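You operate a simulated robot arm through the tools that you are given. There is no shell and no other tool. Be economical: measure what you need, move in short steps, check, and stop when the job is done.

You run a simulated robot arm. Do the job below in one go: nothing can be reset, and whatever is moved stays where it is left.

Task
Wipe up the oil under the clear jug and bin the rag.
Fine: stand the jug under the steel pump's spout first; the yellow bin's lid ends shut.

Only the result counts: the job must be done as asked and must still hold three seconds after the hand-in. Knocking over, shifting, dropping, spilling or breaking anything else fails it. Lids that push on must go on centred and level and be pressed home; caps that screw on are set level and turned clockwise until they are tight.

Robot
A 6-joint arm with a two-finger parallel gripper on a trunk, on a base that drives. Base frame: it is fixed to the floor where the robot stands at the start and does not move with it; the origin is under the middle of the robot, x ahead of it, y to its left, z up. Readings come in cm, rad, newtons and seconds.
With the tool pointing down near the work surface it reaches from about 32 to 70 cm from the robot's upright axis, wherever it stands. Its first joint turns from -2.897 to 2.897 rad. Places, roughly: steel hand pump [50, 60, 80]; yellow bin lid [60, -70, 50]; oil spill [50, 0, 80]; inside of the yellow waste bin [60, -70, 20]; blue drum vent screw [70, 100, 70]; green drum vent screw [70, 50, 70]; black plunger [50, 60, 100]. Payload 4.1 kg.
The tool frame sits at the grasp point between the pads (the TCP): z along the fingers, y along the line on which they close. The tips reach 2.3 cm beyond it. Largest opening 9.4 cm; finger width 3.8, thickness 1; the body of the gripper, 5.4 by 9.6 cm, starts 3.9 cm behind the TCP.
Orientation is that of the tool frame in the base frame, as a unit quaternion [x, y, z, w]. With the fingers straight down and closing along the base's y, the tool's x points along the base's -x, its y along +y and its z along -z.

Tools
- The arm moves only by the tool servo_tool. Its argument "targets" is text: rows parted by semicolons, each of 7 numbers parted by spaces: the shift along the tool's x, y, z in units of 100 mm (1.0 is 100 mm), then the turn, a rotation vector about the tool's x, y, z in units of 60 degrees (1.0 is 60 degrees), then the finger opening in cm, from 0 to 9.4. In form: dx dy dz wx wy wz fingers; .... A call has 1 to 10 rows; each row is the pose to reach, as a shift and turn from the pose commanded when the call began, along the tool's axes at that moment. A call with a number of a shift or a turn outside -1 to 1 is refused whole. A row lasts 0.2 s, in which the tool goes at most 5 cm and 0.15 rad; a call with a longer step from one row to the next is refused whole, and so is a gripper value outside its range. Where a pose cannot be reached the arm comes as near as it can. A force on the tool above 80 N (or 10 N above the force at the start of the call, whichever is more), or a blocked arm, ends the call early, and 0.2 s more pass. The fingers move at their own pace (about 4.5 cm/s each) and stop on an object; they squeeze with about 25 N. The grip force told is the motor's: it shows also when the fingers shut on nothing. Time passes only in rows, and 0.2 s behind the last, so rows that repeat a pose let the fingers close. The reply holds the time, the measured pose of the TCP, the force on the tool along the base axes, the opening and the grip force, in the units named above and with some noise.
- Cameras (640 x 400 px; columns grow to the right, rows downward): "scene" is now at [1.9, 14.07, 141.45]; the picture's right is [-0.32, -0.95, 0.00], its down [-0.65, 0.22, -0.73] and it looks along [0.69, -0.23, -0.68] (base axes); focal length 288 px, centre (320, 200). "wrist" rides on the gripper at [8.6, 1.6, -7.4] in the tool frame; the picture's right is [-0.18, 0.98, 0.00], its down [-0.58, -0.11, -0.81] and it looks along [-0.79, -0.15, 0.59] (tool axes); focal length 243 px, centre (320, 200). There is no depth. A picture from a camera that has moved, and an enlarged one, comes with that camera's place and axes in the base frame and with its lens.
- capture(camera): a new picture of that camera. The clock stands still meanwhile.
- raise_lower(by): slides the trunk up (or, below 0, down) by that many cm; the arm and the scene camera ride with it, the base frame stays. It gives what a move gives, with no picture.
- base_move(legs): drives the robot by 1 to 6 legs, each [ahead, turn to the left] in cm and rad, along the robot's own axes; the way and the turn of a leg run together, so that a leg with both is an arc; at most 150 cm and 3.142 rad a leg. The arm and the cameras ride along, it lands a little off, and it stops where it bumps. It gives what a move gives.
- aim_head(pan, tilt): turns the head with the scene camera to pan (to the left, within 2.705 rad either way) and tilt (down, from -0.506 to 1.204), counted from straight ahead of the robot. It gives what a move gives.
- inspect(camera, box): a new picture of the part [left, top, right, bottom] of that camera's present view, enlarged. The clock stands still meanwhile.
- sign_off(): hands the job in; it is judged then, once.

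Work in short steps. Places have to be worked out from the pictures, the camera data and where the tool is seen: move nearer, look again, correct. Check each grasp and each placing, and mend what went wrong. You have 120 turns and 98 pictures in all, those below and enlarged ones among them. Open the gripper and draw the arm clear of the work before you hand the job in, unless the task says otherwise; then end with one line.

The tools are called after "Emit:" as name(argument=value, ...) on one line, values as JSON. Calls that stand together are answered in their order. servo_tool: Moves the arm, as the interface text tells. Its arguments: {"type":"object","properties":{"targets":{"type":"string"}},"required":["targets"]} The other tools are called the same way: raise_lower (by) slides the trunk up or down; base_move (legs) drives the base; aim_head (pan, tilt) turns the head that bears the scene camera; capture (camera) takes a picture; inspect (camera, box) takes an enlarged picture of a part of a camera's view; sign_off () hands the job in.

At the start:

```text
time: 0.0
tcp_pos: [46.39, -8.13, 110.84]
ee_rot: [0.001, 1.0, 0.0, 0.0]
ft_force: [0.9, 0.4, -0.9]
gripper_width: 9.41
grasp_force: 0.0
trunk travel left (down, up): [-37.5, 21.5]
robot x, y, heading: [0.07, 0.3, -0.003]
head pan, tilt: [-0.325, 0.749]
```

scene: 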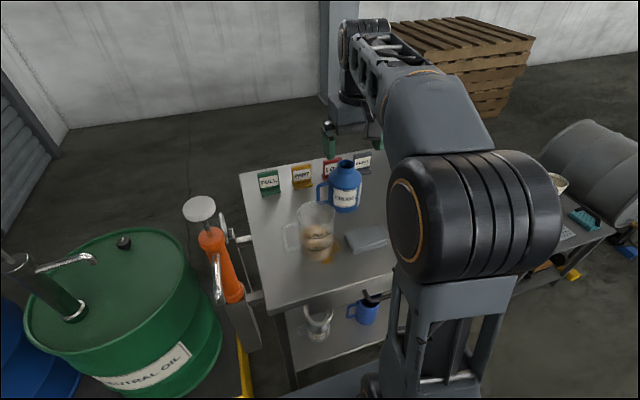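
wrist: 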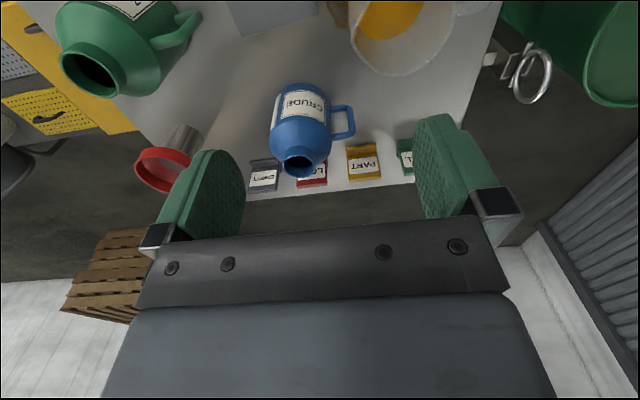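

The jug stands on the bench with a gray rag to its right; the pumps are at left. I look to the left first, and enlarge the jug area.

Emit:
inspect(camera="scene", box=[230, 130, 430, 290])

Emit:
aim_head(pan=0.8, tilt=0.75)

Emit:
capture(camera="scene")

Emit:
aim_head(pan=-0.9, tilt=0.75)

Emit:
capture(camera="scene")

```text
2.50 times, centred on (330, 210) of scene
camera zoom: at [1.9, 14.07, 141.45], right [-0.32, -0.95, 0.0], down [-0.65, 0.22, -0.73], along [0.69, -0.23, -0.68], focal length 719 px, centre (295, 175)
```

zoom: 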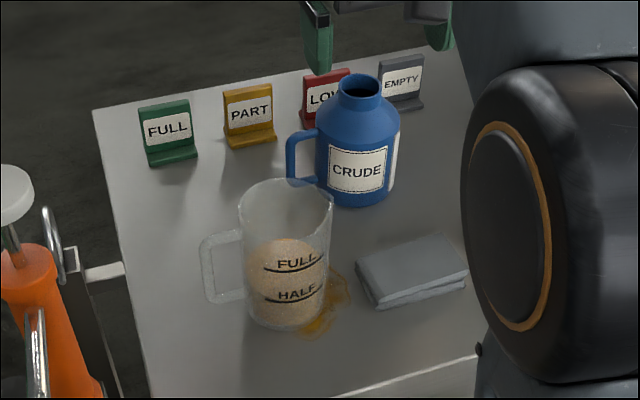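

```text
time: 1.4
tcp_pos: [46.41, -8.05, 110.78]
ee_rot: [0.0, 1.0, 0.0, 0.001]
ft_force: [-1.1, 0.4, 0.0]
gripper_width: 9.43
grasp_force: 0.1
trunk travel left (down, up): [-37.5, 21.5]
robot x, y, heading: [-0.32, -0.54, -0.001]
head pan, tilt: [0.799, 0.75]
```

```text
94 pictures are left
camera scene: at [-0.18, 22.65, 141.43], right [0.72, -0.7, 0.0], down [-0.48, -0.49, -0.73], along [0.51, 0.52, -0.68], focal length 288 px, centre (320, 200)
```

scene: 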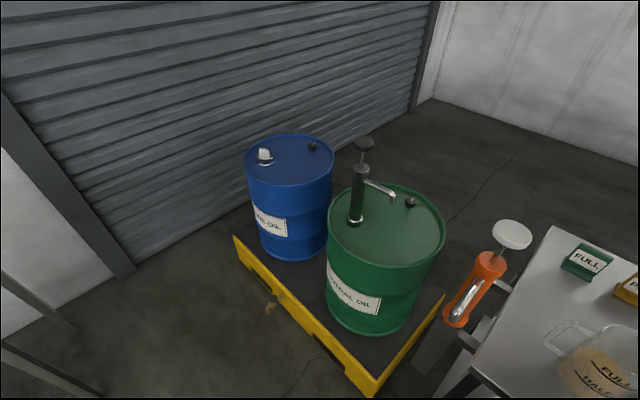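

```text
time: 3.1
tcp_pos: [46.44, -8.17, 110.86]
ee_rot: [0.0, 1.0, 0.001, 0.0]
ft_force: [0.4, -0.5, -0.2]
gripper_width: 9.4
grasp_force: 0.0
trunk travel left (down, up): [-37.5, 21.5]
robot x, y, heading: [0.06, 0.41, -0.001]
head pan, tilt: [-0.901, 0.75]
```

```text
93 pictures are left
camera scene: at [-0.81, 10.22, 141.43], right [-0.78, -0.62, 0.0], down [-0.42, 0.53, -0.73], along [0.45, -0.57, -0.68], focal length 288 px, centre (320, 200)
```

scene: 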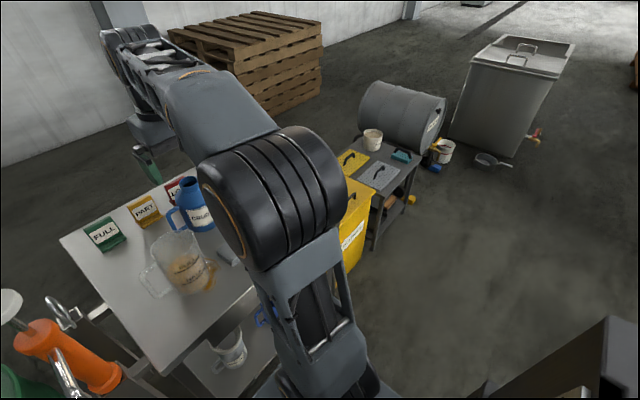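

I take enlarged looks at the bin area and below the bench.

Emit:
inspect(camera="scene", box=[320, 80, 480, 290])

Emit:
aim_head(pan=0.6, tilt=0.75)

Emit:
inspect(camera="scene", box=[180, 80, 440, 300])

```text
1.90 times, centred on (400, 185) of scene
camera zoom: at [-0.81, 10.22, 141.43], right [-0.78, -0.62, 0.0], down [-0.42, 0.53, -0.73], along [0.45, -0.57, -0.68], focal length 548 px, centre (168, 229)
```

zoom: 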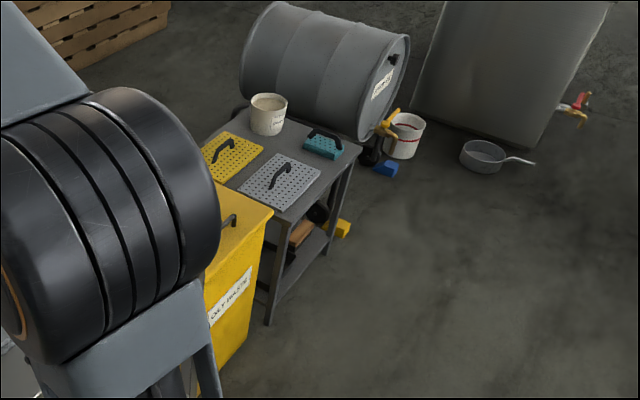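

```text
time: 4.7
tcp_pos: [46.49, -8.19, 110.9]
ee_rot: [0.0, 1.0, 0.0, 0.001]
ft_force: [-0.6, -0.1, 0.0]
gripper_width: 9.43
grasp_force: 0.0
trunk travel left (down, up): [-37.5, 21.5]
robot x, y, heading: [-0.41, 0.06, -0.004]
head pan, tilt: [0.6, 0.75]
```

```text
1.82 times, centred on (310, 190) of scene
camera zoom: at [0.88, 21.39, 141.43], right [0.56, -0.83, 0.0], down [-0.56, -0.39, -0.73], along [0.6, 0.41, -0.68], focal length 523 px, centre (338, 218)
```

zoom: 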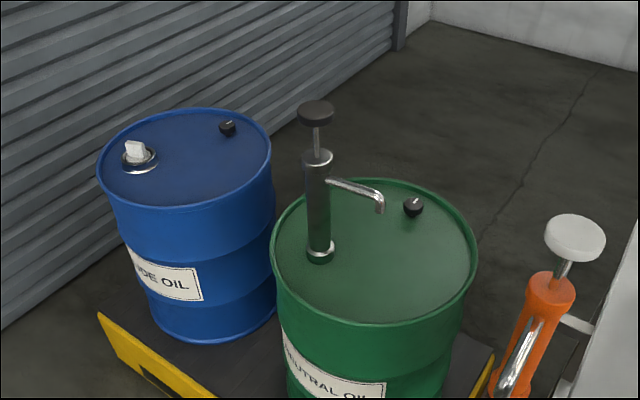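

I judge the jug at about (46.4, 0), top near z 95 and about 9 cm wide, with the handle toward +y. I draw the arm back so that the wrist camera sees it whole.

Emit:
servo_tool(targets="0.35 0.3 0 0 0 0 9.4; 0.7 0.6 0 0 0 0 9.4; 1.0 0.8 0 0 0 0 9.4; 1.0 0.8 0 0 0 0 9.4")

Emit:
capture(camera="wrist")

```text
time: 5.7
tcp_pos: [36.33, 0.18, 111.05]
ee_rot: [0.0, 1.0, 0.0, 0.0]
ft_force: [0.5, 0.0, -0.1]
gripper_width: 9.41
grasp_force: 0.0
trunk travel left (down, up): [-37.5, 21.5]
robot x, y, heading: [0.04, -0.22, -0.001]
head pan, tilt: [0.6, 0.75]
```

```text
90 pictures are left
camera wrist: at [27.67, 1.73, 118.46], right [0.19, 0.98, 0.0], down [0.58, -0.11, 0.81], along [0.79, -0.15, -0.59], focal length 243 px, centre (320, 200)
```

wrist: 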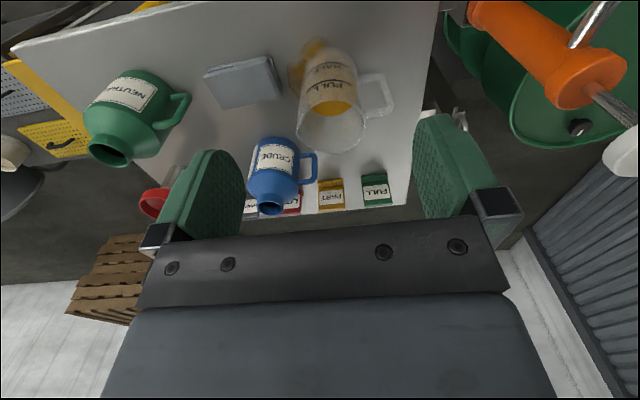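

The jug is visible from the wrist; I enlarge it.

Emit:
inspect(camera="wrist", box=[190, 20, 430, 170])

```text
2.67 times, centred on (310, 95) of wrist
camera zoom: at [27.67, 1.73, 118.46], right [0.19, 0.98, 0.0], down [0.58, -0.11, 0.81], along [0.79, -0.15, -0.59], focal length 647 px, centre (347, 480)
```

zoom: 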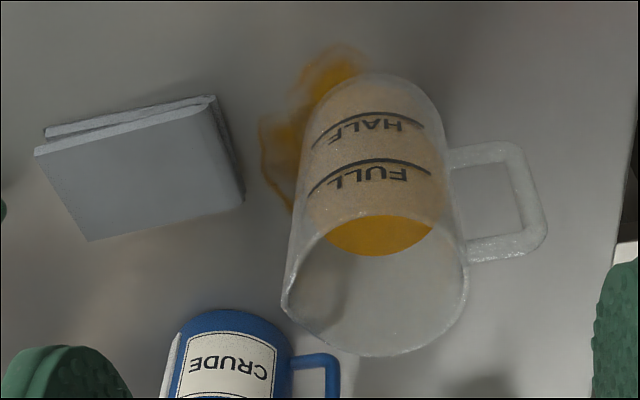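

The jug axis is at about (46.2, 0), ~8.6 cm wide, its handle toward +y reaching y≈8.2. Before moving it, I raise the trunk for a second view of the pump to triangulate the spout.

Emit:
inspect(camera="scene", box=[260, 120, 420, 220])

Emit:
raise_lower(by=-30)

Emit:
capture(camera="scene")

```text
4.00 times, centred on (340, 170) of scene
camera zoom: at [0.85, 21.41, 141.43], right [0.56, -0.83, 0.0], down [-0.56, -0.39, -0.73], along [0.6, 0.41, -0.68], focal length 1151 px, centre (240, 320)
```

zoom: 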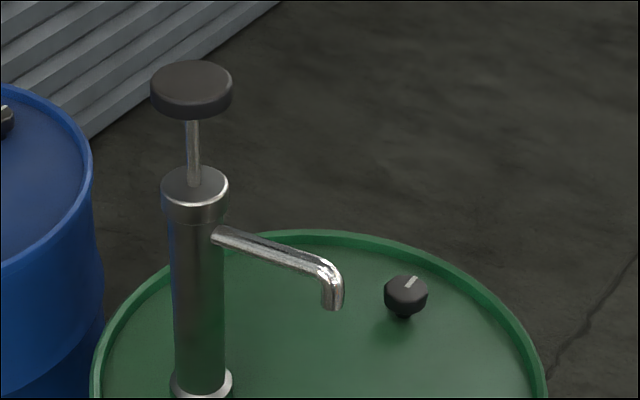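

```text
time: 8.7
tcp_pos: [36.42, 0.07, 81.01]
ee_rot: [0.0, 1.0, 0.001, 0.0]
ft_force: [-0.7, -0.6, 0.6]
gripper_width: 9.43
grasp_force: 0.2
trunk travel left (down, up): [-7.5, 51.5]
robot x, y, heading: [-0.2, -0.07, -0.002]
head pan, tilt: [0.6, 0.75]
```

```text
87 pictures are left
camera scene: at [0.87, 21.4, 111.44], right [0.56, -0.83, 0.0], down [-0.56, -0.39, -0.73], along [0.6, 0.41, -0.68], focal length 288 px, centre (320, 200)
```

scene: 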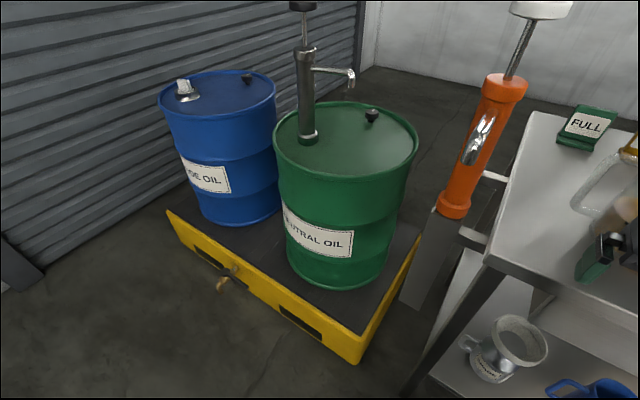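

A good second view; the gripper stays clear of the jug. I enlarge the pump.

Emit:
inspect(camera="scene", box=[260, 40, 440, 160])

```text
3.33 times, centred on (350, 100) of scene
camera zoom: at [0.87, 21.4, 111.44], right [0.56, -0.83, 0.0], down [-0.56, -0.39, -0.73], along [0.6, 0.41, -0.68], focal length 959 px, centre (220, 533)
```

zoom: 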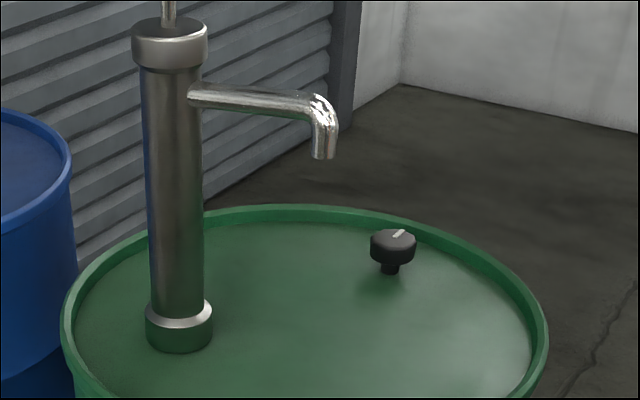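

Triangulated: spout tip ≈ (52.7, 49.1, 88.3), pump axis ≈ (54, 62), drum top z ≈ 70.4, so the 16 cm jug fits with ~2 cm spare. I'll take the jug by its handle top-down; raise the trunk and turn the tool clockwise 90° so that the fingers close along x.

Emit:
raise_lower(by=22)

Emit:
servo_tool(targets="0 0 0 0 0 0.14 9.4; 0 0.1 0 0 0 0.28 9.4; 0 0.2 0 0 0 0.42 9.4; 0 0.35 0 0 0 0.56 9.4; 0 0.5 0 0 0 0.7 9.4; 0 0.65 0 0 0 0.84 9.4; 0 0.8 0 0 0 0.98 9.4; 0 0.8 0 0 0 0.98 9.4")

```text
time: 11.0
tcp_pos: [36.42, 0.15, 103.15]
ee_rot: [0.001, 1.0, 0.001, 0.0]
ft_force: [-0.2, -1.0, 0.5]
gripper_width: 9.39
grasp_force: 0.0
trunk travel left (down, up): [-29.5, 29.5]
robot x, y, heading: [-0.09, -0.34, -0.007]
head pan, tilt: [0.6, 0.75]
```

```text
time: 12.8
tcp_pos: [36.74, 8.08, 103.08]
ee_rot: [0.492, 0.87, 0.0, 0.001]
ft_force: [1.2, -0.2, 0.6]
gripper_width: 9.39
grasp_force: 0.1
trunk travel left (down, up): [-29.5, 29.5]
robot x, y, heading: [0.07, 0.15, 0.001]
head pan, tilt: [0.6, 0.75]
```

The orange pump's cap stands at about (44, 22.7), so I keep the camera side clear of it. I finish the turn and hover over the handle at (46, 5) to look.

Emit:
servo_tool(targets="-0.19 0.16 0 0 0 0.14 9.4; -0.37 0.32 0 0 0 0.28 9.4; -0.56 0.48 0 0 0 0.42 9.4; -0.747 0.635 0 0 0 0.52 9.4; -0.747 0.635 0 0 0 0.52 9.4")

Emit:
capture(camera="wrist")

Emit:
aim_head(pan=0.1, tilt=0.8)

Emit:
capture(camera="scene")

```text
time: 14.0
tcp_pos: [45.76, 4.96, 103.09]
ee_rot: [0.707, 0.707, -0.001, 0.001]
ft_force: [-0.2, -0.1, 0.4]
gripper_width: 9.4
grasp_force: 0.0
trunk travel left (down, up): [-29.5, 29.5]
robot x, y, heading: [-0.03, -0.14, 0.001]
head pan, tilt: [0.6, 0.75]
```

```text
85 pictures are left
camera wrist: at [47.33, 13.6, 110.45], right [0.98, -0.19, 0.0], down [-0.11, -0.58, 0.81], along [-0.15, -0.79, -0.59], focal length 243 px, centre (320, 200)
```

wrist: 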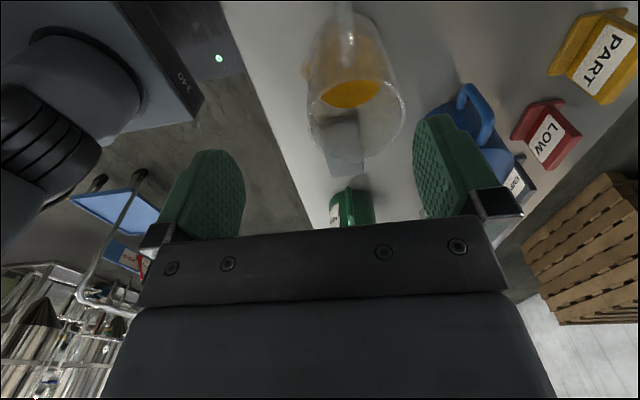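

```text
time: 14.9
tcp_pos: [45.72, 5.05, 103.14]
ee_rot: [0.708, 0.707, 0.0, 0.0]
ft_force: [0.4, -0.6, -0.5]
gripper_width: 9.39
grasp_force: 0.0
trunk travel left (down, up): [-29.5, 29.5]
robot x, y, heading: [0.01, 0.09, 0.006]
head pan, tilt: [0.099, 0.799]
```

```text
84 pictures are left
camera scene: at [2.07, 17.53, 133.03], right [0.1, -0.99, 0.0], down [-0.71, -0.07, -0.7], along [0.69, 0.07, -0.72], focal length 288 px, centre (320, 200)
```

scene: 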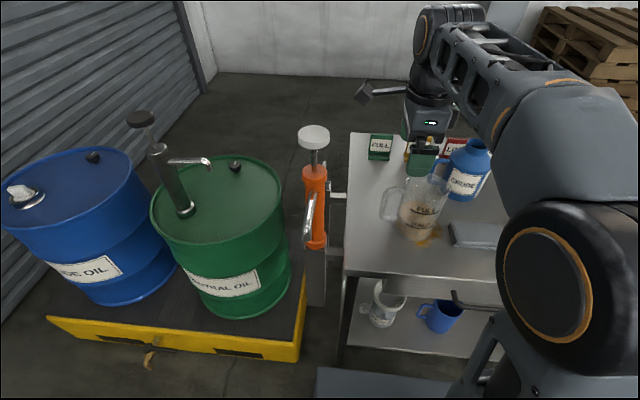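

I enlarge both views of the jug to fix its axis and the handle.

Emit:
inspect(camera="wrist", box=[270, 0, 450, 180])

Emit:
inspect(camera="scene", box=[290, 80, 490, 280])

```text
2.22 times, centred on (360, 90) of wrist
camera zoom: at [47.27, 13.63, 110.46], right [0.98, -0.18, 0.0], down [-0.11, -0.58, 0.81], along [-0.15, -0.79, -0.59], focal length 539 px, centre (231, 444)
```

zoom: 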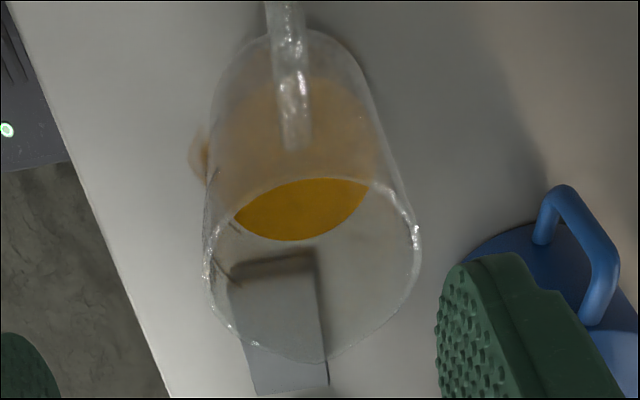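

```text
2.00 times, centred on (390, 180) of scene
camera zoom: at [2.07, 17.53, 133.03], right [0.1, -0.99, 0.0], down [-0.71, -0.07, -0.7], along [0.69, 0.07, -0.72], focal length 575 px, centre (180, 240)
```

zoom: 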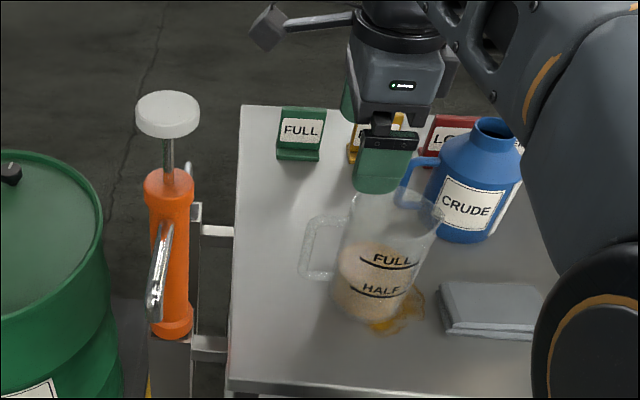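

Combining the rays, the jug axis is about (47.7, -0.2), the rim near z 92.3, and the handle lies along +y at x≈47.9 out to y≈8.2 with its top near z 90. I go above the handle at (47.85, 6.9) and partly down, opening 5 cm.

Emit:
servo_tool(targets="0.1 0.1 0 0 0 0 5; 0.19 0.21 0.2 0 0 0 5; 0.19 0.21 0.5 0 0 0 5; 0.19 0.21 0.8 0 0 0 5; 0.19 0.21 0.9 0 0 0 5")

Emit:
inspect(camera="wrist", box=[180, 0, 500, 240])

Emit:
inspect(camera="scene", box=[290, 80, 490, 280])

```text
time: 16.1
tcp_pos: [47.85, 6.97, 94.24]
ee_rot: [0.707, 0.707, -0.001, 0.0]
ft_force: [0.3, 0.0, -0.4]
gripper_width: 5.01
grasp_force: 0.0
trunk travel left (down, up): [-29.5, 29.5]
robot x, y, heading: [0.41, 0.08, -0.003]
head pan, tilt: [0.099, 0.799]
```

```text
1.67 times, centred on (340, 120) of wrist
camera zoom: at [49.43, 15.6, 101.56], right [0.98, -0.18, 0.0], down [-0.11, -0.58, 0.81], along [-0.15, -0.79, -0.59], focal length 404 px, centre (287, 333)
```

zoom: 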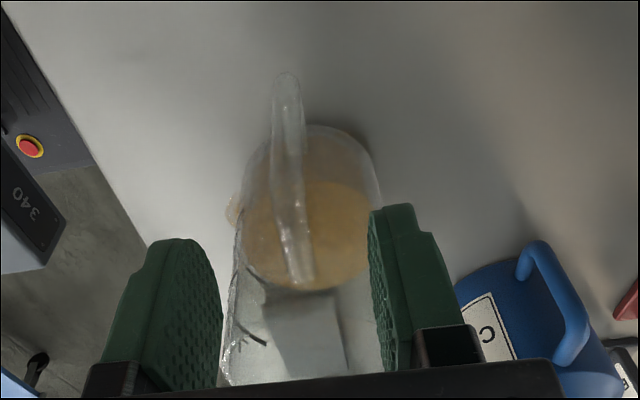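

```text
2.00 times, centred on (390, 180) of scene
camera zoom: at [2.07, 17.52, 133.04], right [0.1, -1.0, 0.0], down [-0.71, -0.07, -0.7], along [0.69, 0.07, -0.72], focal length 575 px, centre (180, 240)
```

zoom: 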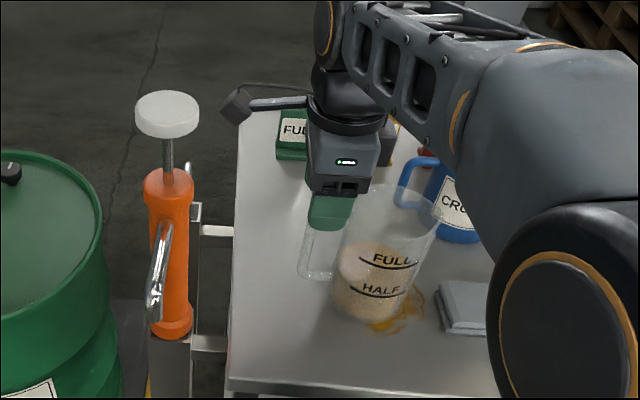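

The handle lies centred between the fingers and the camera clears the orange pump. I go down to z ≈ 87.4, 0.3 cm further out.

Emit:
servo_tool(targets="0.03 0 0.25 0 0 0 5; 0.03 0 0.5 0 0 0 5; 0.03 0 0.68 0 0 0 5; 0.03 0 0.68 0 0 0 5")

Emit:
inspect(camera="scene", box=[310, 100, 470, 260])

Emit:
inspect(camera="wrist", box=[180, 0, 500, 240])

```text
time: 17.1
tcp_pos: [47.74, 7.17, 87.45]
ee_rot: [0.707, 0.707, 0.001, 0.001]
ft_force: [0.5, 0.7, 10.9]
gripper_width: 5.0
grasp_force: 0.0
trunk travel left (down, up): [-29.5, 29.5]
robot x, y, heading: [0.01, -0.1, 0.001]
head pan, tilt: [0.099, 0.799]
```

```text
2.50 times, centred on (390, 180) of scene
camera zoom: at [2.0, 17.51, 133.06], right [0.1, -1.0, 0.0], down [-0.71, -0.07, -0.7], along [0.69, 0.07, -0.72], focal length 719 px, centre (145, 250)
```

zoom: 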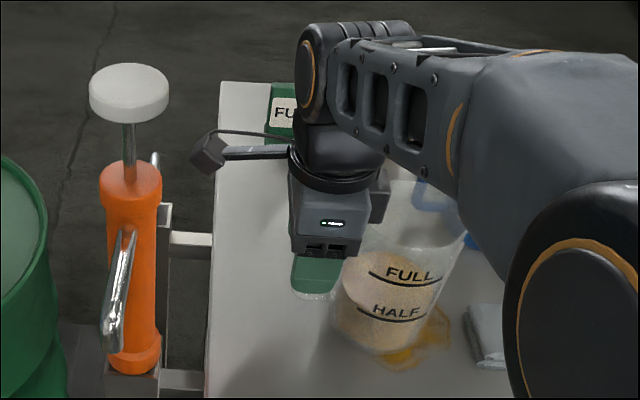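

```text
1.67 times, centred on (340, 120) of wrist
camera zoom: at [49.35, 15.75, 94.85], right [0.98, -0.18, 0.0], down [-0.11, -0.58, 0.81], along [-0.15, -0.79, -0.59], focal length 404 px, centre (287, 333)
```

zoom: 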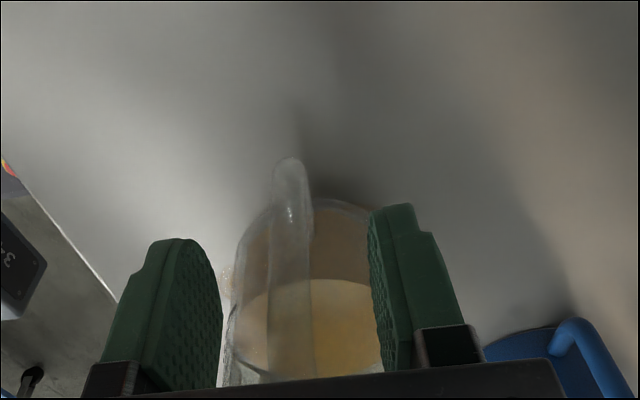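

A 10.9 N upward push says the gripper body just touches the handle's top. I back up 0.5 cm and close.

Emit:
servo_tool(targets="0 0 -0.07 0 0 0 5; 0 0 -0.07 0 0 0 3; 0 0 -0.07 0 0 0 0; 0 0 -0.07 0 0 0 0; 0 0 -0.07 0 0 0 0; 0 0 -0.07 0 0 0 0")

```text
time: 18.5
tcp_pos: [47.81, 7.19, 88.11]
ee_rot: [0.706, 0.708, 0.0, -0.001]
ft_force: [1.1, -0.2, -0.8]
gripper_width: 1.18
grasp_force: 25.1
trunk travel left (down, up): [-29.5, 29.5]
robot x, y, heading: [-0.01, 0.07, 0.002]
head pan, tilt: [0.099, 0.799]
```

The handle (1.2 cm) is gripped at 25 N. I lift 2 cm gently and look for tilt.

Emit:
servo_tool(targets="0 0 -0.04 0 0 0 0; 0 0 -0.08 0 0 0 0; 0 0 -0.13 0 0 0 0; 0 0 -0.2 0 0 0 0; 0 0 -0.2 0 0 0 0")

Emit:
inspect(camera="scene", box=[310, 100, 470, 260])

Emit:
inspect(camera="wrist", box=[180, 0, 500, 240])

```text
time: 19.7
tcp_pos: [47.84, 7.2, 90.01]
ee_rot: [0.708, 0.707, 0.0, 0.0]
ft_force: [0.4, 0.0, -3.6]
gripper_width: 1.18
grasp_force: 25.3
trunk travel left (down, up): [-29.5, 29.5]
robot x, y, heading: [-0.2, 0.23, 0.005]
head pan, tilt: [0.099, 0.799]
```

```text
2.50 times, centred on (390, 180) of scene
camera zoom: at [2.08, 17.52, 133.03], right [0.1, -1.0, 0.0], down [-0.71, -0.07, -0.7], along [0.69, 0.07, -0.72], focal length 719 px, centre (145, 250)
```

zoom: 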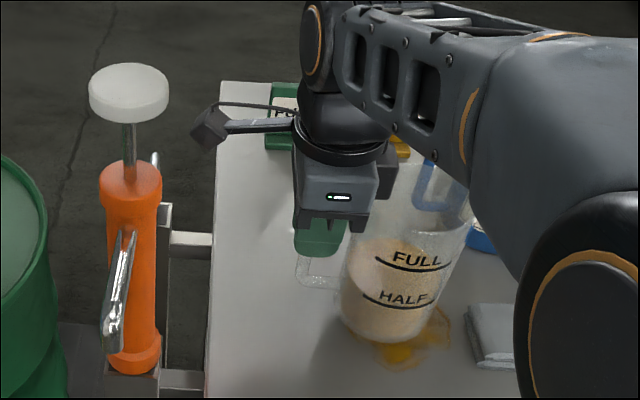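

```text
1.67 times, centred on (340, 120) of wrist
camera zoom: at [49.41, 15.79, 97.43], right [0.98, -0.18, 0.0], down [-0.11, -0.58, 0.81], along [-0.15, -0.79, -0.59], focal length 404 px, centre (287, 333)
```

zoom: 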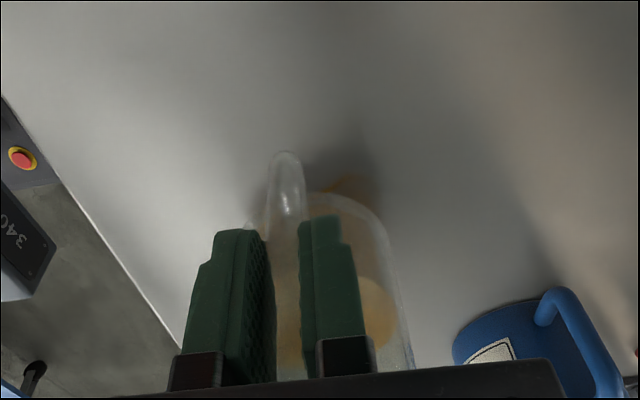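

The jug hangs level (3.6 N). I raise it with the trunk and draw it back toward the robot.

Emit:
raise_lower(by=8)

Emit:
servo_tool(targets="0 -0.2 0 0 0 0 0; 0 -0.4 0 0 0 0 0; 0 -0.6 0 0 0 0 0; 0 -0.8 0 0 0 0 0; 0 -1.0 0 0 0 0 0; 0 -1.0 0 0 0 0 0")

Emit:
aim_head(pan=2.6, tilt=0.7)

Emit:
capture(camera="scene")

Emit:
aim_head(pan=1.5, tilt=0.7)

Emit:
capture(camera="scene")

```text
time: 20.9
tcp_pos: [47.85, 7.13, 98.03]
ee_rot: [0.707, 0.707, 0.0, 0.0]
ft_force: [-0.6, 0.5, -3.4]
gripper_width: 1.2
grasp_force: 25.2
trunk travel left (down, up): [-37.5, 21.5]
robot x, y, heading: [0.16, 0.05, -0.001]
head pan, tilt: [0.099, 0.799]
```

```text
time: 22.3
tcp_pos: [37.68, 7.2, 98.05]
ee_rot: [0.708, 0.706, -0.001, 0.0]
ft_force: [-1.0, -0.3, -3.0]
gripper_width: 1.16
grasp_force: 25.2
trunk travel left (down, up): [-37.5, 21.5]
robot x, y, heading: [-0.02, -0.19, 0.002]
head pan, tilt: [0.099, 0.799]
```

```text
time: 24.6
tcp_pos: [37.72, 7.29, 98.09]
ee_rot: [0.708, 0.707, 0.0, 0.0]
ft_force: [-0.2, -0.6, -2.6]
gripper_width: 1.18
grasp_force: 25.1
trunk travel left (down, up): [-37.5, 21.5]
robot x, y, heading: [-0.13, -0.02, -0.004]
head pan, tilt: [2.601, 0.7]
```

```text
75 pictures are left
camera scene: at [-13.22, 21.1, 141.86], right [0.52, 0.86, 0.0], down [0.55, -0.33, -0.76], along [-0.66, 0.39, -0.64], focal length 288 px, centre (320, 200)
```

scene: 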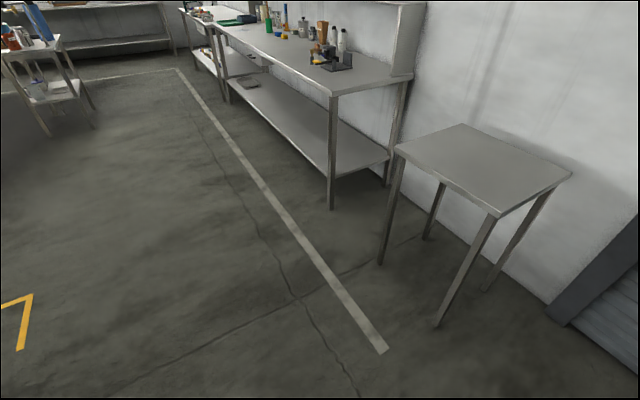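

```text
time: 25.9
tcp_pos: [37.76, 7.29, 98.08]
ee_rot: [0.707, 0.707, 0.0, -0.001]
ft_force: [-0.4, -0.6, -3.6]
gripper_width: 1.18
grasp_force: 25.1
trunk travel left (down, up): [-37.5, 21.5]
robot x, y, heading: [0.09, 0.03, -0.001]
head pan, tilt: [1.499, 0.7]
```

```text
74 pictures are left
camera scene: at [-5.34, 25.19, 141.86], right [1.0, -0.07, 0.0], down [-0.05, -0.64, -0.76], along [0.05, 0.76, -0.64], focal length 288 px, centre (320, 200)
```

scene: 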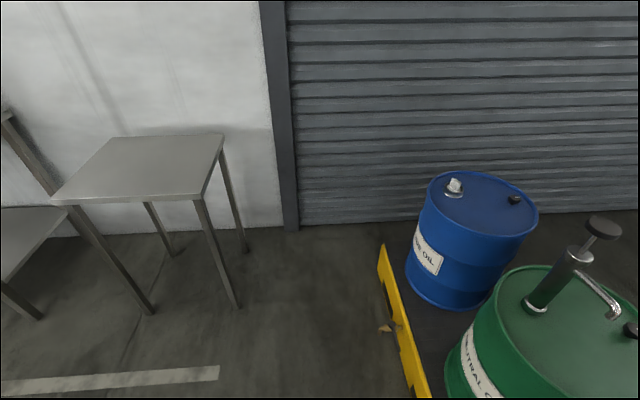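

The way behind and to the left is clear. I back off 15, turn left, drive 50 and turn back to face the drum.

Emit:
base_move(legs=[[-15, 0], [0, 1.571], [50, 0], [0, -1.571]])

Emit:
aim_head(pan=0.2, tilt=0.75)

Emit:
capture(camera="scene")

```text
time: 37.5
tcp_pos: [22.58, 59.29, 98.11]
ee_rot: [0.702, 0.713, 0.0, 0.0]
ft_force: [-0.2, 0.3, -3.1]
gripper_width: 1.19
grasp_force: 25.5
trunk travel left (down, up): [-37.5, 21.5]
robot x, y, heading: [-14.97, 51.76, 0.009]
head pan, tilt: [1.499, 0.7]
```

```text
time: 39.0
tcp_pos: [22.62, 59.28, 97.96]
ee_rot: [0.701, 0.713, 0.001, 0.0]
ft_force: [0.5, -0.4, -4.2]
gripper_width: 1.18
grasp_force: 25.4
trunk travel left (down, up): [-37.5, 21.5]
robot x, y, heading: [-15.14, 51.61, 0.012]
head pan, tilt: [0.201, 0.75]
```

```text
73 pictures are left
camera scene: at [-13.11, 69.87, 141.43], right [0.22, -0.98, 0.0], down [-0.67, -0.15, -0.73], along [0.71, 0.16, -0.68], focal length 288 px, centre (320, 200)
```

scene: 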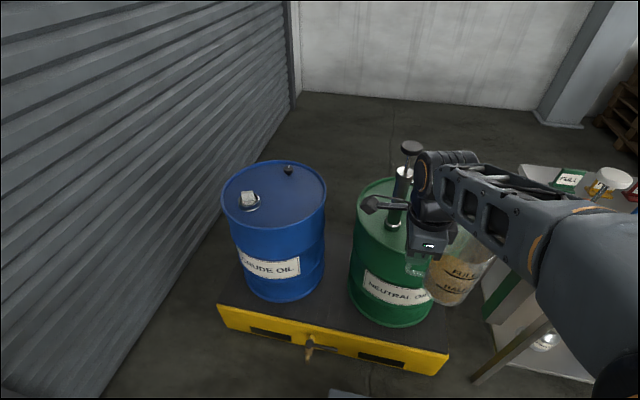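

The jug rode safely. I turn the tool counter-clockwise so that the handle comes to point at the robot, away from the pump.

Emit:
servo_tool(targets="0 0 0 0 0 -0.1 0; 0 0 0 0 0 -0.2 0; 0 0 0 0 0 -0.3 0; 0 0 0 0 0 -0.4 0; 0 0 0 0 0 -0.5 0; 0 0 0 0 0 -0.6 0; 0 0 0 0 0 -0.7 0; 0 0 0 0 0 -0.8 0; 0 0 0 0 0 -0.9 0; 0 0 0 0 0 -1.0 0")

Emit:
servo_tool(targets="0 0 0 0 0 -0.1 0; 0 0 0 0 0 -0.2 0; 0 0 0 0 0 -0.3 0; 0 0 0 0 0 -0.4 0; 0 0 0 0 0 -0.48 0; 0 0 0 0 0 -0.48 0")

Emit:
capture(camera="scene")

Emit:
capture(camera="wrist")

```text
time: 41.2
tcp_pos: [22.47, 59.34, 98.0]
ee_rot: [0.25, 0.968, 0.0, 0.0]
ft_force: [0.0, -0.1, -3.0]
gripper_width: 1.19
grasp_force: 24.7
trunk travel left (down, up): [-37.5, 21.5]
robot x, y, heading: [-14.87, 51.36, 0.013]
head pan, tilt: [0.201, 0.75]
```

```text
time: 42.6
tcp_pos: [22.57, 59.37, 97.91]
ee_rot: [0.002, 1.0, 0.0, 0.0]
ft_force: [-0.1, 0.0, -3.9]
gripper_width: 1.18
grasp_force: 24.9
trunk travel left (down, up): [-37.5, 21.5]
robot x, y, heading: [-14.67, 51.34, 0.012]
head pan, tilt: [0.201, 0.75]
```

```text
72 pictures are left
camera scene: at [-13.1, 69.86, 141.43], right [0.22, -0.98, 0.0], down [-0.67, -0.15, -0.73], along [0.71, 0.16, -0.68], focal length 288 px, centre (320, 200)
```

scene: 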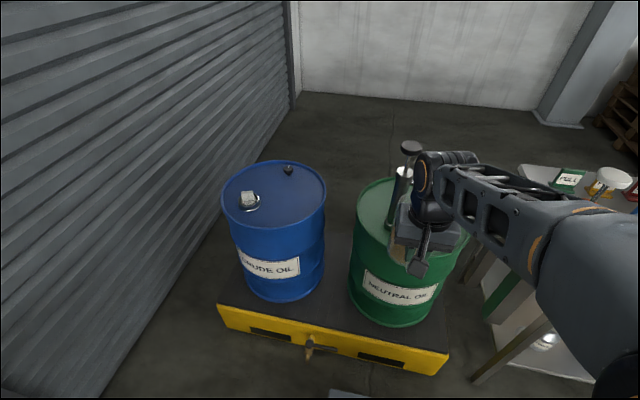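

```text
71 pictures are left
camera wrist: at [13.84, 60.97, 105.38], right [0.19, 0.98, 0.0], down [0.58, -0.11, 0.81], along [0.79, -0.15, -0.59], focal length 243 px, centre (320, 200)
```

wrist: 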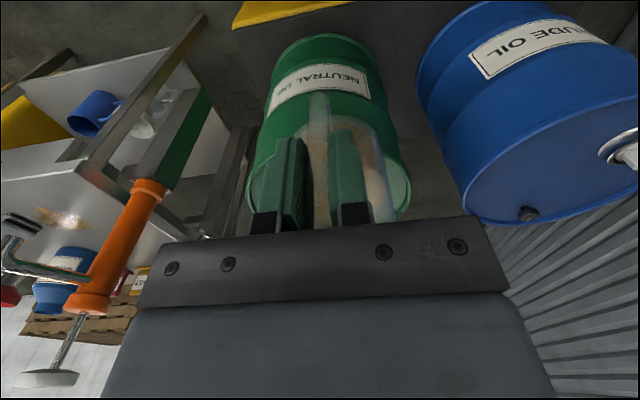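

The handle now points at the robot, jug at about (30, 59.4). I shift the tool to y≈49.5 and look at the spout anew.

Emit:
servo_tool(targets="0 -0.2 0 0 0 0 0; 0 -0.4 0 0 0 0 0; 0 -0.6 0 0 0 0 0; 0 -0.8 0 0 0 0 0; 0 -0.98 0 0 0 0 0; 0 -0.98 0 0 0 0 0")

Emit:
inspect(camera="scene", box=[340, 130, 500, 250])

Emit:
raise_lower(by=20)

Emit:
inspect(camera="scene", box=[340, 150, 500, 290])

```text
time: 44.0
tcp_pos: [22.46, 49.43, 97.99]
ee_rot: [0.002, 1.0, 0.0, 0.0]
ft_force: [-0.5, -0.1, -2.5]
gripper_width: 1.2
grasp_force: 25.5
trunk travel left (down, up): [-37.5, 21.5]
robot x, y, heading: [-15.09, 51.4, 0.014]
head pan, tilt: [0.201, 0.75]
```

```text
3.33 times, centred on (420, 190) of scene
camera zoom: at [-13.1, 69.84, 141.43], right [0.22, -0.98, 0.0], down [-0.67, -0.15, -0.73], along [0.71, 0.16, -0.68], focal length 959 px, centre (-13, 233)
```

zoom: 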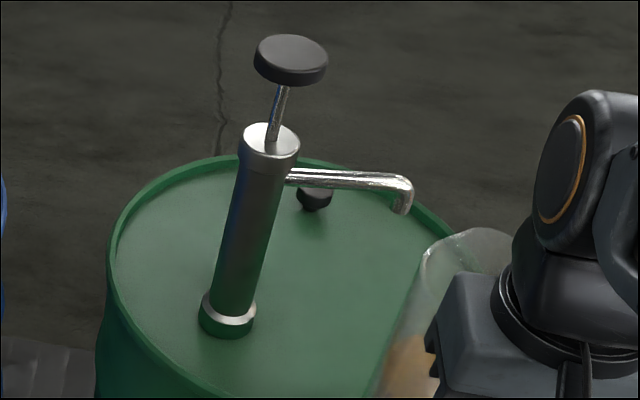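

```text
time: 46.1
tcp_pos: [22.25, 49.42, 118.06]
ee_rot: [0.003, 1.0, -0.001, 0.0]
ft_force: [0.0, 0.3, -3.5]
gripper_width: 1.19
grasp_force: 24.9
trunk travel left (down, up): [-57.5, 1.5]
robot x, y, heading: [-15.19, 51.22, 0.013]
head pan, tilt: [0.201, 0.75]
```

```text
2.86 times, centred on (420, 220) of scene
camera zoom: at [-13.1, 69.86, 161.43], right [0.22, -0.98, 0.0], down [-0.67, -0.15, -0.73], along [0.71, 0.16, -0.68], focal length 822 px, centre (34, 143)
```

zoom: 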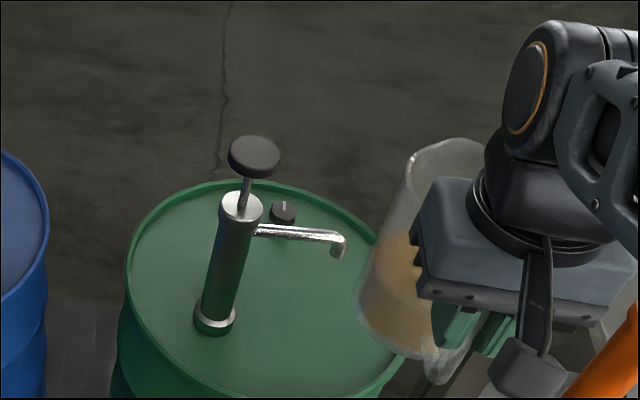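

Combined, the spout tip is ≈ (52.3, 49.0, 88.6) and the drum top z ≈ 71–72.5. I lower the trunk to carry the jug low, go ahead 8 cm and check heights from a flatter view.

Emit:
raise_lower(by=-33)

Emit:
base_move(legs=[[8, 0]])

Emit:
capture(camera="scene")

Emit:
capture(camera="wrist")

```text
time: 49.4
tcp_pos: [22.37, 49.4, 85.05]
ee_rot: [0.003, 1.0, 0.0, 0.0]
ft_force: [0.4, -0.1, -3.3]
gripper_width: 1.19
grasp_force: 25.0
trunk travel left (down, up): [-24.5, 34.5]
robot x, y, heading: [-14.99, 51.45, 0.02]
head pan, tilt: [0.201, 0.75]
```

```text
time: 50.4
tcp_pos: [30.57, 49.57, 85.07]
ee_rot: [0.002, 1.0, 0.0, 0.0]
ft_force: [0.1, 0.2, -4.0]
gripper_width: 1.16
grasp_force: 24.9
trunk travel left (down, up): [-24.5, 34.5]
robot x, y, heading: [-7.0, 51.79, 0.013]
head pan, tilt: [0.201, 0.75]
```

```text
68 pictures are left
camera scene: at [-5.03, 69.99, 128.43], right [0.22, -0.98, 0.0], down [-0.67, -0.15, -0.73], along [0.71, 0.16, -0.68], focal length 288 px, centre (320, 200)
```

scene: 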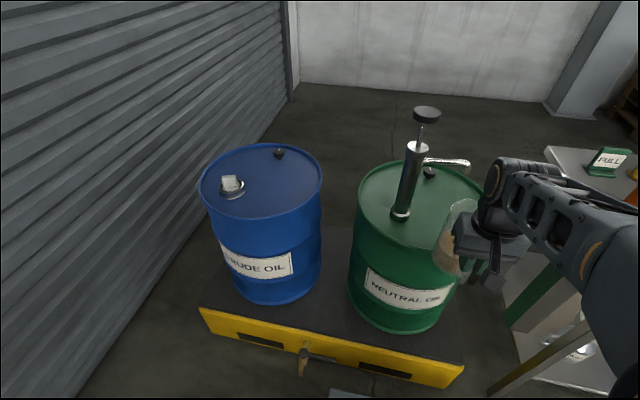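

```text
67 pictures are left
camera wrist: at [21.79, 51.25, 92.44], right [0.19, 0.98, 0.0], down [0.58, -0.11, 0.81], along [0.79, -0.15, -0.59], focal length 243 px, centre (320, 200)
```

wrist: 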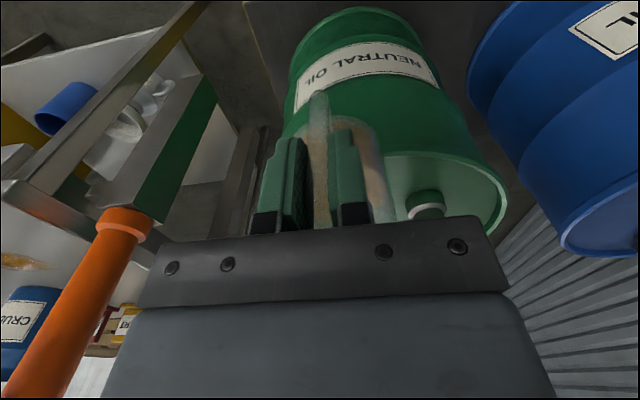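

I enlarge the drum/jug part to check the rim height.

Emit:
inspect(camera="scene", box=[340, 90, 540, 290])

Emit:
inspect(camera="wrist", box=[240, 80, 540, 240])

```text
2.00 times, centred on (440, 190) of scene
camera zoom: at [-5.03, 69.99, 128.43], right [0.22, -0.98, 0.0], down [-0.67, -0.15, -0.73], along [0.71, 0.16, -0.68], focal length 575 px, centre (80, 220)
```

zoom: 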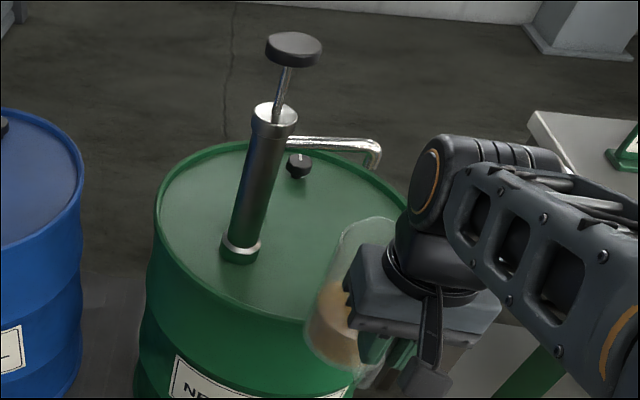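

```text
2.13 times, centred on (390, 160) of wrist
camera zoom: at [21.79, 51.25, 92.44], right [0.19, 0.98, 0.0], down [0.58, -0.11, 0.81], along [0.79, -0.15, -0.59], focal length 518 px, centre (171, 285)
```

zoom: 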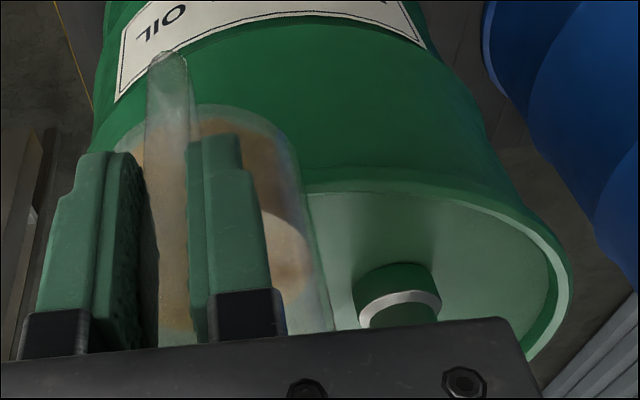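

The wrist view confirms the lid at z ≈ 72 with a ~1 cm rim. I bring the jug in at TCP z 84.3 to just inside the near rim (TCP x 39.3), short of the spout.

Emit:
servo_tool(targets="-0.2 -0.02 0 0 0 0 0; -0.4 -0.04 0 0 0 0 0; -0.6 -0.05 0.04 0 0 0 0; -0.75 -0.05 0.07 0 0 0 0; -0.87 -0.05 0.07 0 0 0 0; -0.87 -0.05 0.07 0 0 0 0")

Emit:
inspect(camera="scene", box=[360, 110, 500, 250])

Emit:
inspect(camera="wrist", box=[200, 0, 540, 240])

```text
time: 51.8
tcp_pos: [39.18, 48.95, 84.47]
ee_rot: [0.003, 1.0, -0.001, 0.0]
ft_force: [0.2, 0.6, -3.7]
gripper_width: 1.17
grasp_force: 24.4
trunk travel left (down, up): [-24.5, 34.5]
robot x, y, heading: [-6.87, 51.55, 0.014]
head pan, tilt: [0.201, 0.75]
```

```text
2.86 times, centred on (430, 180) of scene
camera zoom: at [-5.0, 69.99, 128.43], right [0.22, -0.98, 0.0], down [-0.67, -0.15, -0.73], along [0.71, 0.16, -0.68], focal length 822 px, centre (6, 257)
```

zoom: 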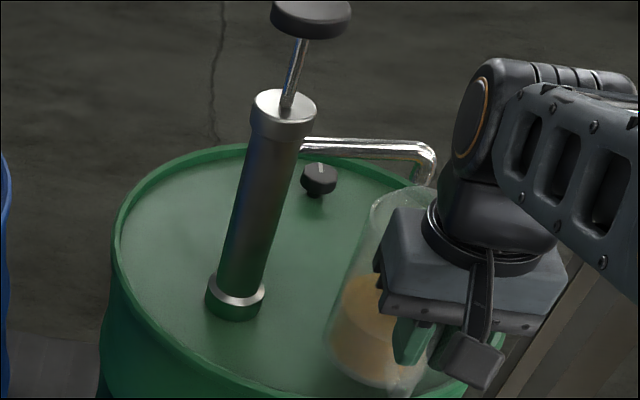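

```text
1.67 times, centred on (370, 120) of wrist
camera zoom: at [30.63, 50.67, 91.75], right [0.19, 0.98, 0.0], down [0.58, -0.11, 0.81], along [0.79, -0.15, -0.59], focal length 404 px, centre (237, 333)
```

zoom: 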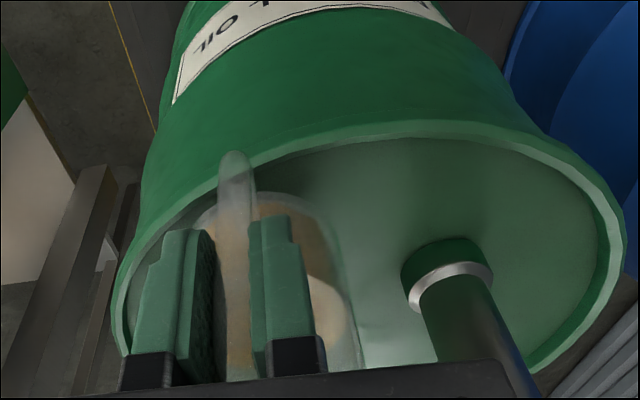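

The jug's foot is inside the rim and its mouth still short of the spout. I lower 1.3 cm, watching the force.

Emit:
servo_tool(targets="0 0 0.06 0 0 0 0; 0 0 0.12 0 0 0 0; 0 0 0.12 0 0 0 0")

Emit:
inspect(camera="scene", box=[390, 130, 470, 230])

Emit:
inspect(camera="wrist", box=[260, 60, 440, 180])

```text
time: 52.6
tcp_pos: [39.34, 49.05, 83.2]
ee_rot: [0.003, 1.0, 0.0, 0.001]
ft_force: [0.4, -0.2, -2.9]
gripper_width: 1.2
grasp_force: 25.3
trunk travel left (down, up): [-24.5, 34.5]
robot x, y, heading: [-6.79, 51.82, 0.014]
head pan, tilt: [0.201, 0.75]
```

```text
4.00 times, centred on (430, 180) of scene
camera zoom: at [-5.0, 69.99, 128.43], right [0.22, -0.98, 0.0], down [-0.67, -0.15, -0.73], along [0.71, 0.16, -0.68], focal length 1151 px, centre (-120, 280)
```

zoom: 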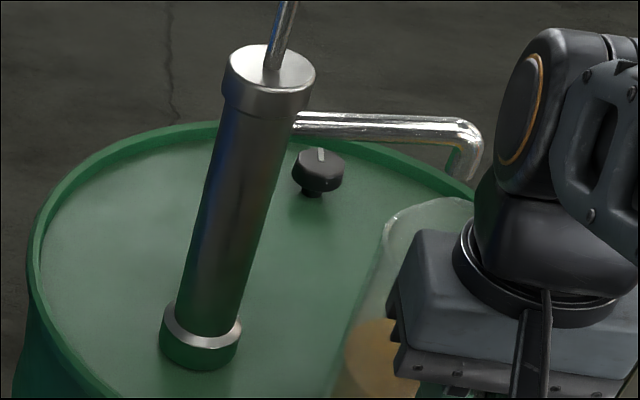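

```text
3.33 times, centred on (350, 120) of wrist
camera zoom: at [30.57, 50.7, 90.56], right [0.19, 0.98, 0.0], down [0.58, -0.11, 0.81], along [0.79, -0.15, -0.59], focal length 809 px, centre (220, 467)
```

zoom: 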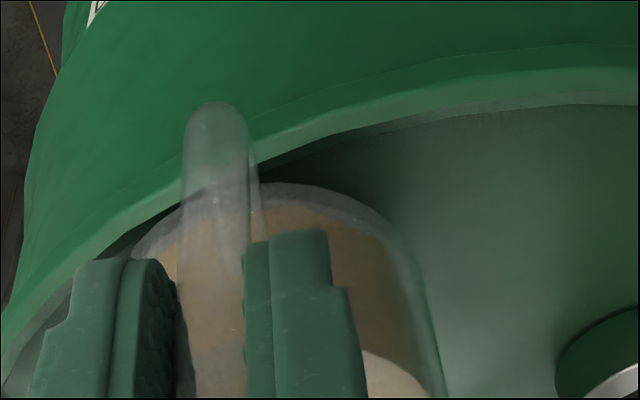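

Mouth ≈ 87.4, spout tip ≈ 88.3. I lower another 0.6 cm to gain clearance, then slide forward in a second call.

Emit:
servo_tool(targets="0 0 0.03 0 0 0 0; 0 0 0.06 0 0 0 0; 0 0 0.06 0 0 0 0")

```text
time: 53.4
tcp_pos: [38.92, 49.07, 82.66]
ee_rot: [0.002, 1.0, 0.0, 0.001]
ft_force: [-2.3, -3.4, 17.1]
gripper_width: 1.19
grasp_force: 24.9
trunk travel left (down, up): [-24.5, 34.5]
robot x, y, heading: [-6.81, 51.46, 0.017]
head pan, tilt: [0.201, 0.75]
```

Touched at ≈82.8 (17 N). I lift 0.4 cm and slide the jug forward 5.6 cm under the spout.

Emit:
servo_tool(targets="0 0 -0.04 0 0 0 0; -0.1 0 -0.04 0 0 0 0; -0.2 0 -0.04 0 0 0 0; -0.3 0 -0.04 0 0 0 0; -0.4 0 -0.04 0 0 0 0; -0.5 0 -0.04 0 0 0 0; -0.56 0 -0.04 0 0 0 0; -0.56 0 -0.04 0 0 0 0")

Emit:
inspect(camera="scene", box=[390, 110, 510, 230])

Emit:
inspect(camera="wrist", box=[220, 0, 460, 240])

```text
time: 55.2
tcp_pos: [45.03, 49.15, 82.99]
ee_rot: [0.002, 1.0, 0.0, 0.0]
ft_force: [0.5, -0.5, -3.4]
gripper_width: 1.19
grasp_force: 25.2
trunk travel left (down, up): [-24.5, 34.5]
robot x, y, heading: [-6.77, 51.6, 0.019]
head pan, tilt: [0.201, 0.75]
```

```text
3.33 times, centred on (450, 170) of scene
camera zoom: at [-5.0, 69.99, 128.43], right [0.22, -0.98, 0.0], down [-0.67, -0.15, -0.73], along [0.71, 0.16, -0.68], focal length 959 px, centre (-113, 300)
```

zoom: 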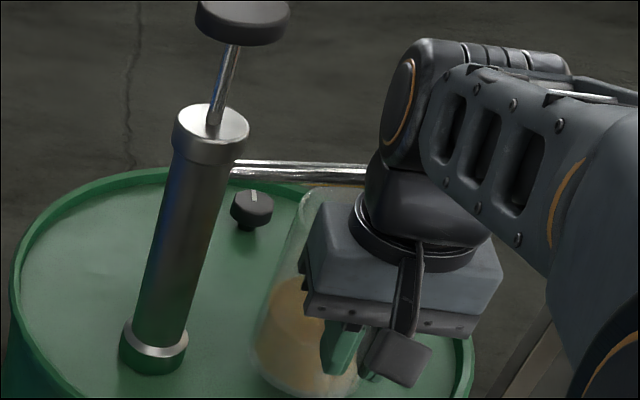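

```text
1.67 times, centred on (340, 120) of wrist
camera zoom: at [36.21, 50.77, 90.4], right [0.19, 0.98, 0.0], down [0.58, -0.11, 0.81], along [0.79, -0.15, -0.59], focal length 404 px, centre (287, 333)
```

zoom: 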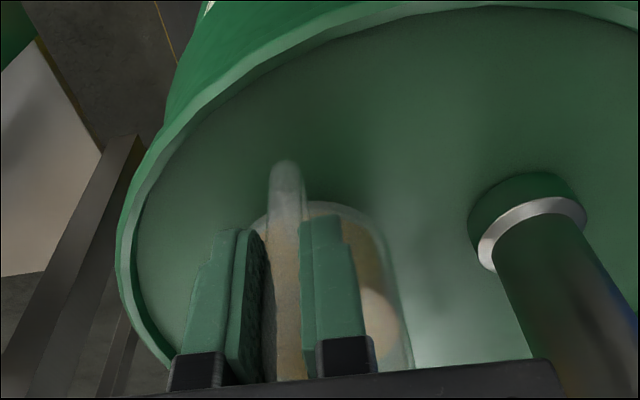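

The jug is under the spout. I lower gently to find the lid.

Emit:
servo_tool(targets="0 0 0.03 0 0 0 0; 0 0 0.06 0 0 0 0; 0 0 0.06 0 0 0 0")

```text
time: 56.0
tcp_pos: [44.95, 49.02, 82.43]
ee_rot: [0.003, 1.0, 0.0, 0.001]
ft_force: [-0.2, -1.0, -3.0]
gripper_width: 1.17
grasp_force: 25.2
trunk travel left (down, up): [-24.5, 34.5]
robot x, y, heading: [-7.06, 51.48, 0.014]
head pan, tilt: [0.201, 0.75]
```

Emit:
servo_tool(targets="0 0 0.02 0 0 0 0; 0 0 0.04 0 0 0 0; 0 0 0.04 0 0 0 0")

```text
time: 56.8
tcp_pos: [44.83, 49.05, 82.03]
ee_rot: [0.002, 1.0, 0.0, 0.001]
ft_force: [-0.6, 0.1, -2.9]
gripper_width: 1.18
grasp_force: 25.2
trunk travel left (down, up): [-24.5, 34.5]
robot x, y, heading: [-7.06, 51.45, 0.017]
head pan, tilt: [0.201, 0.75]
```

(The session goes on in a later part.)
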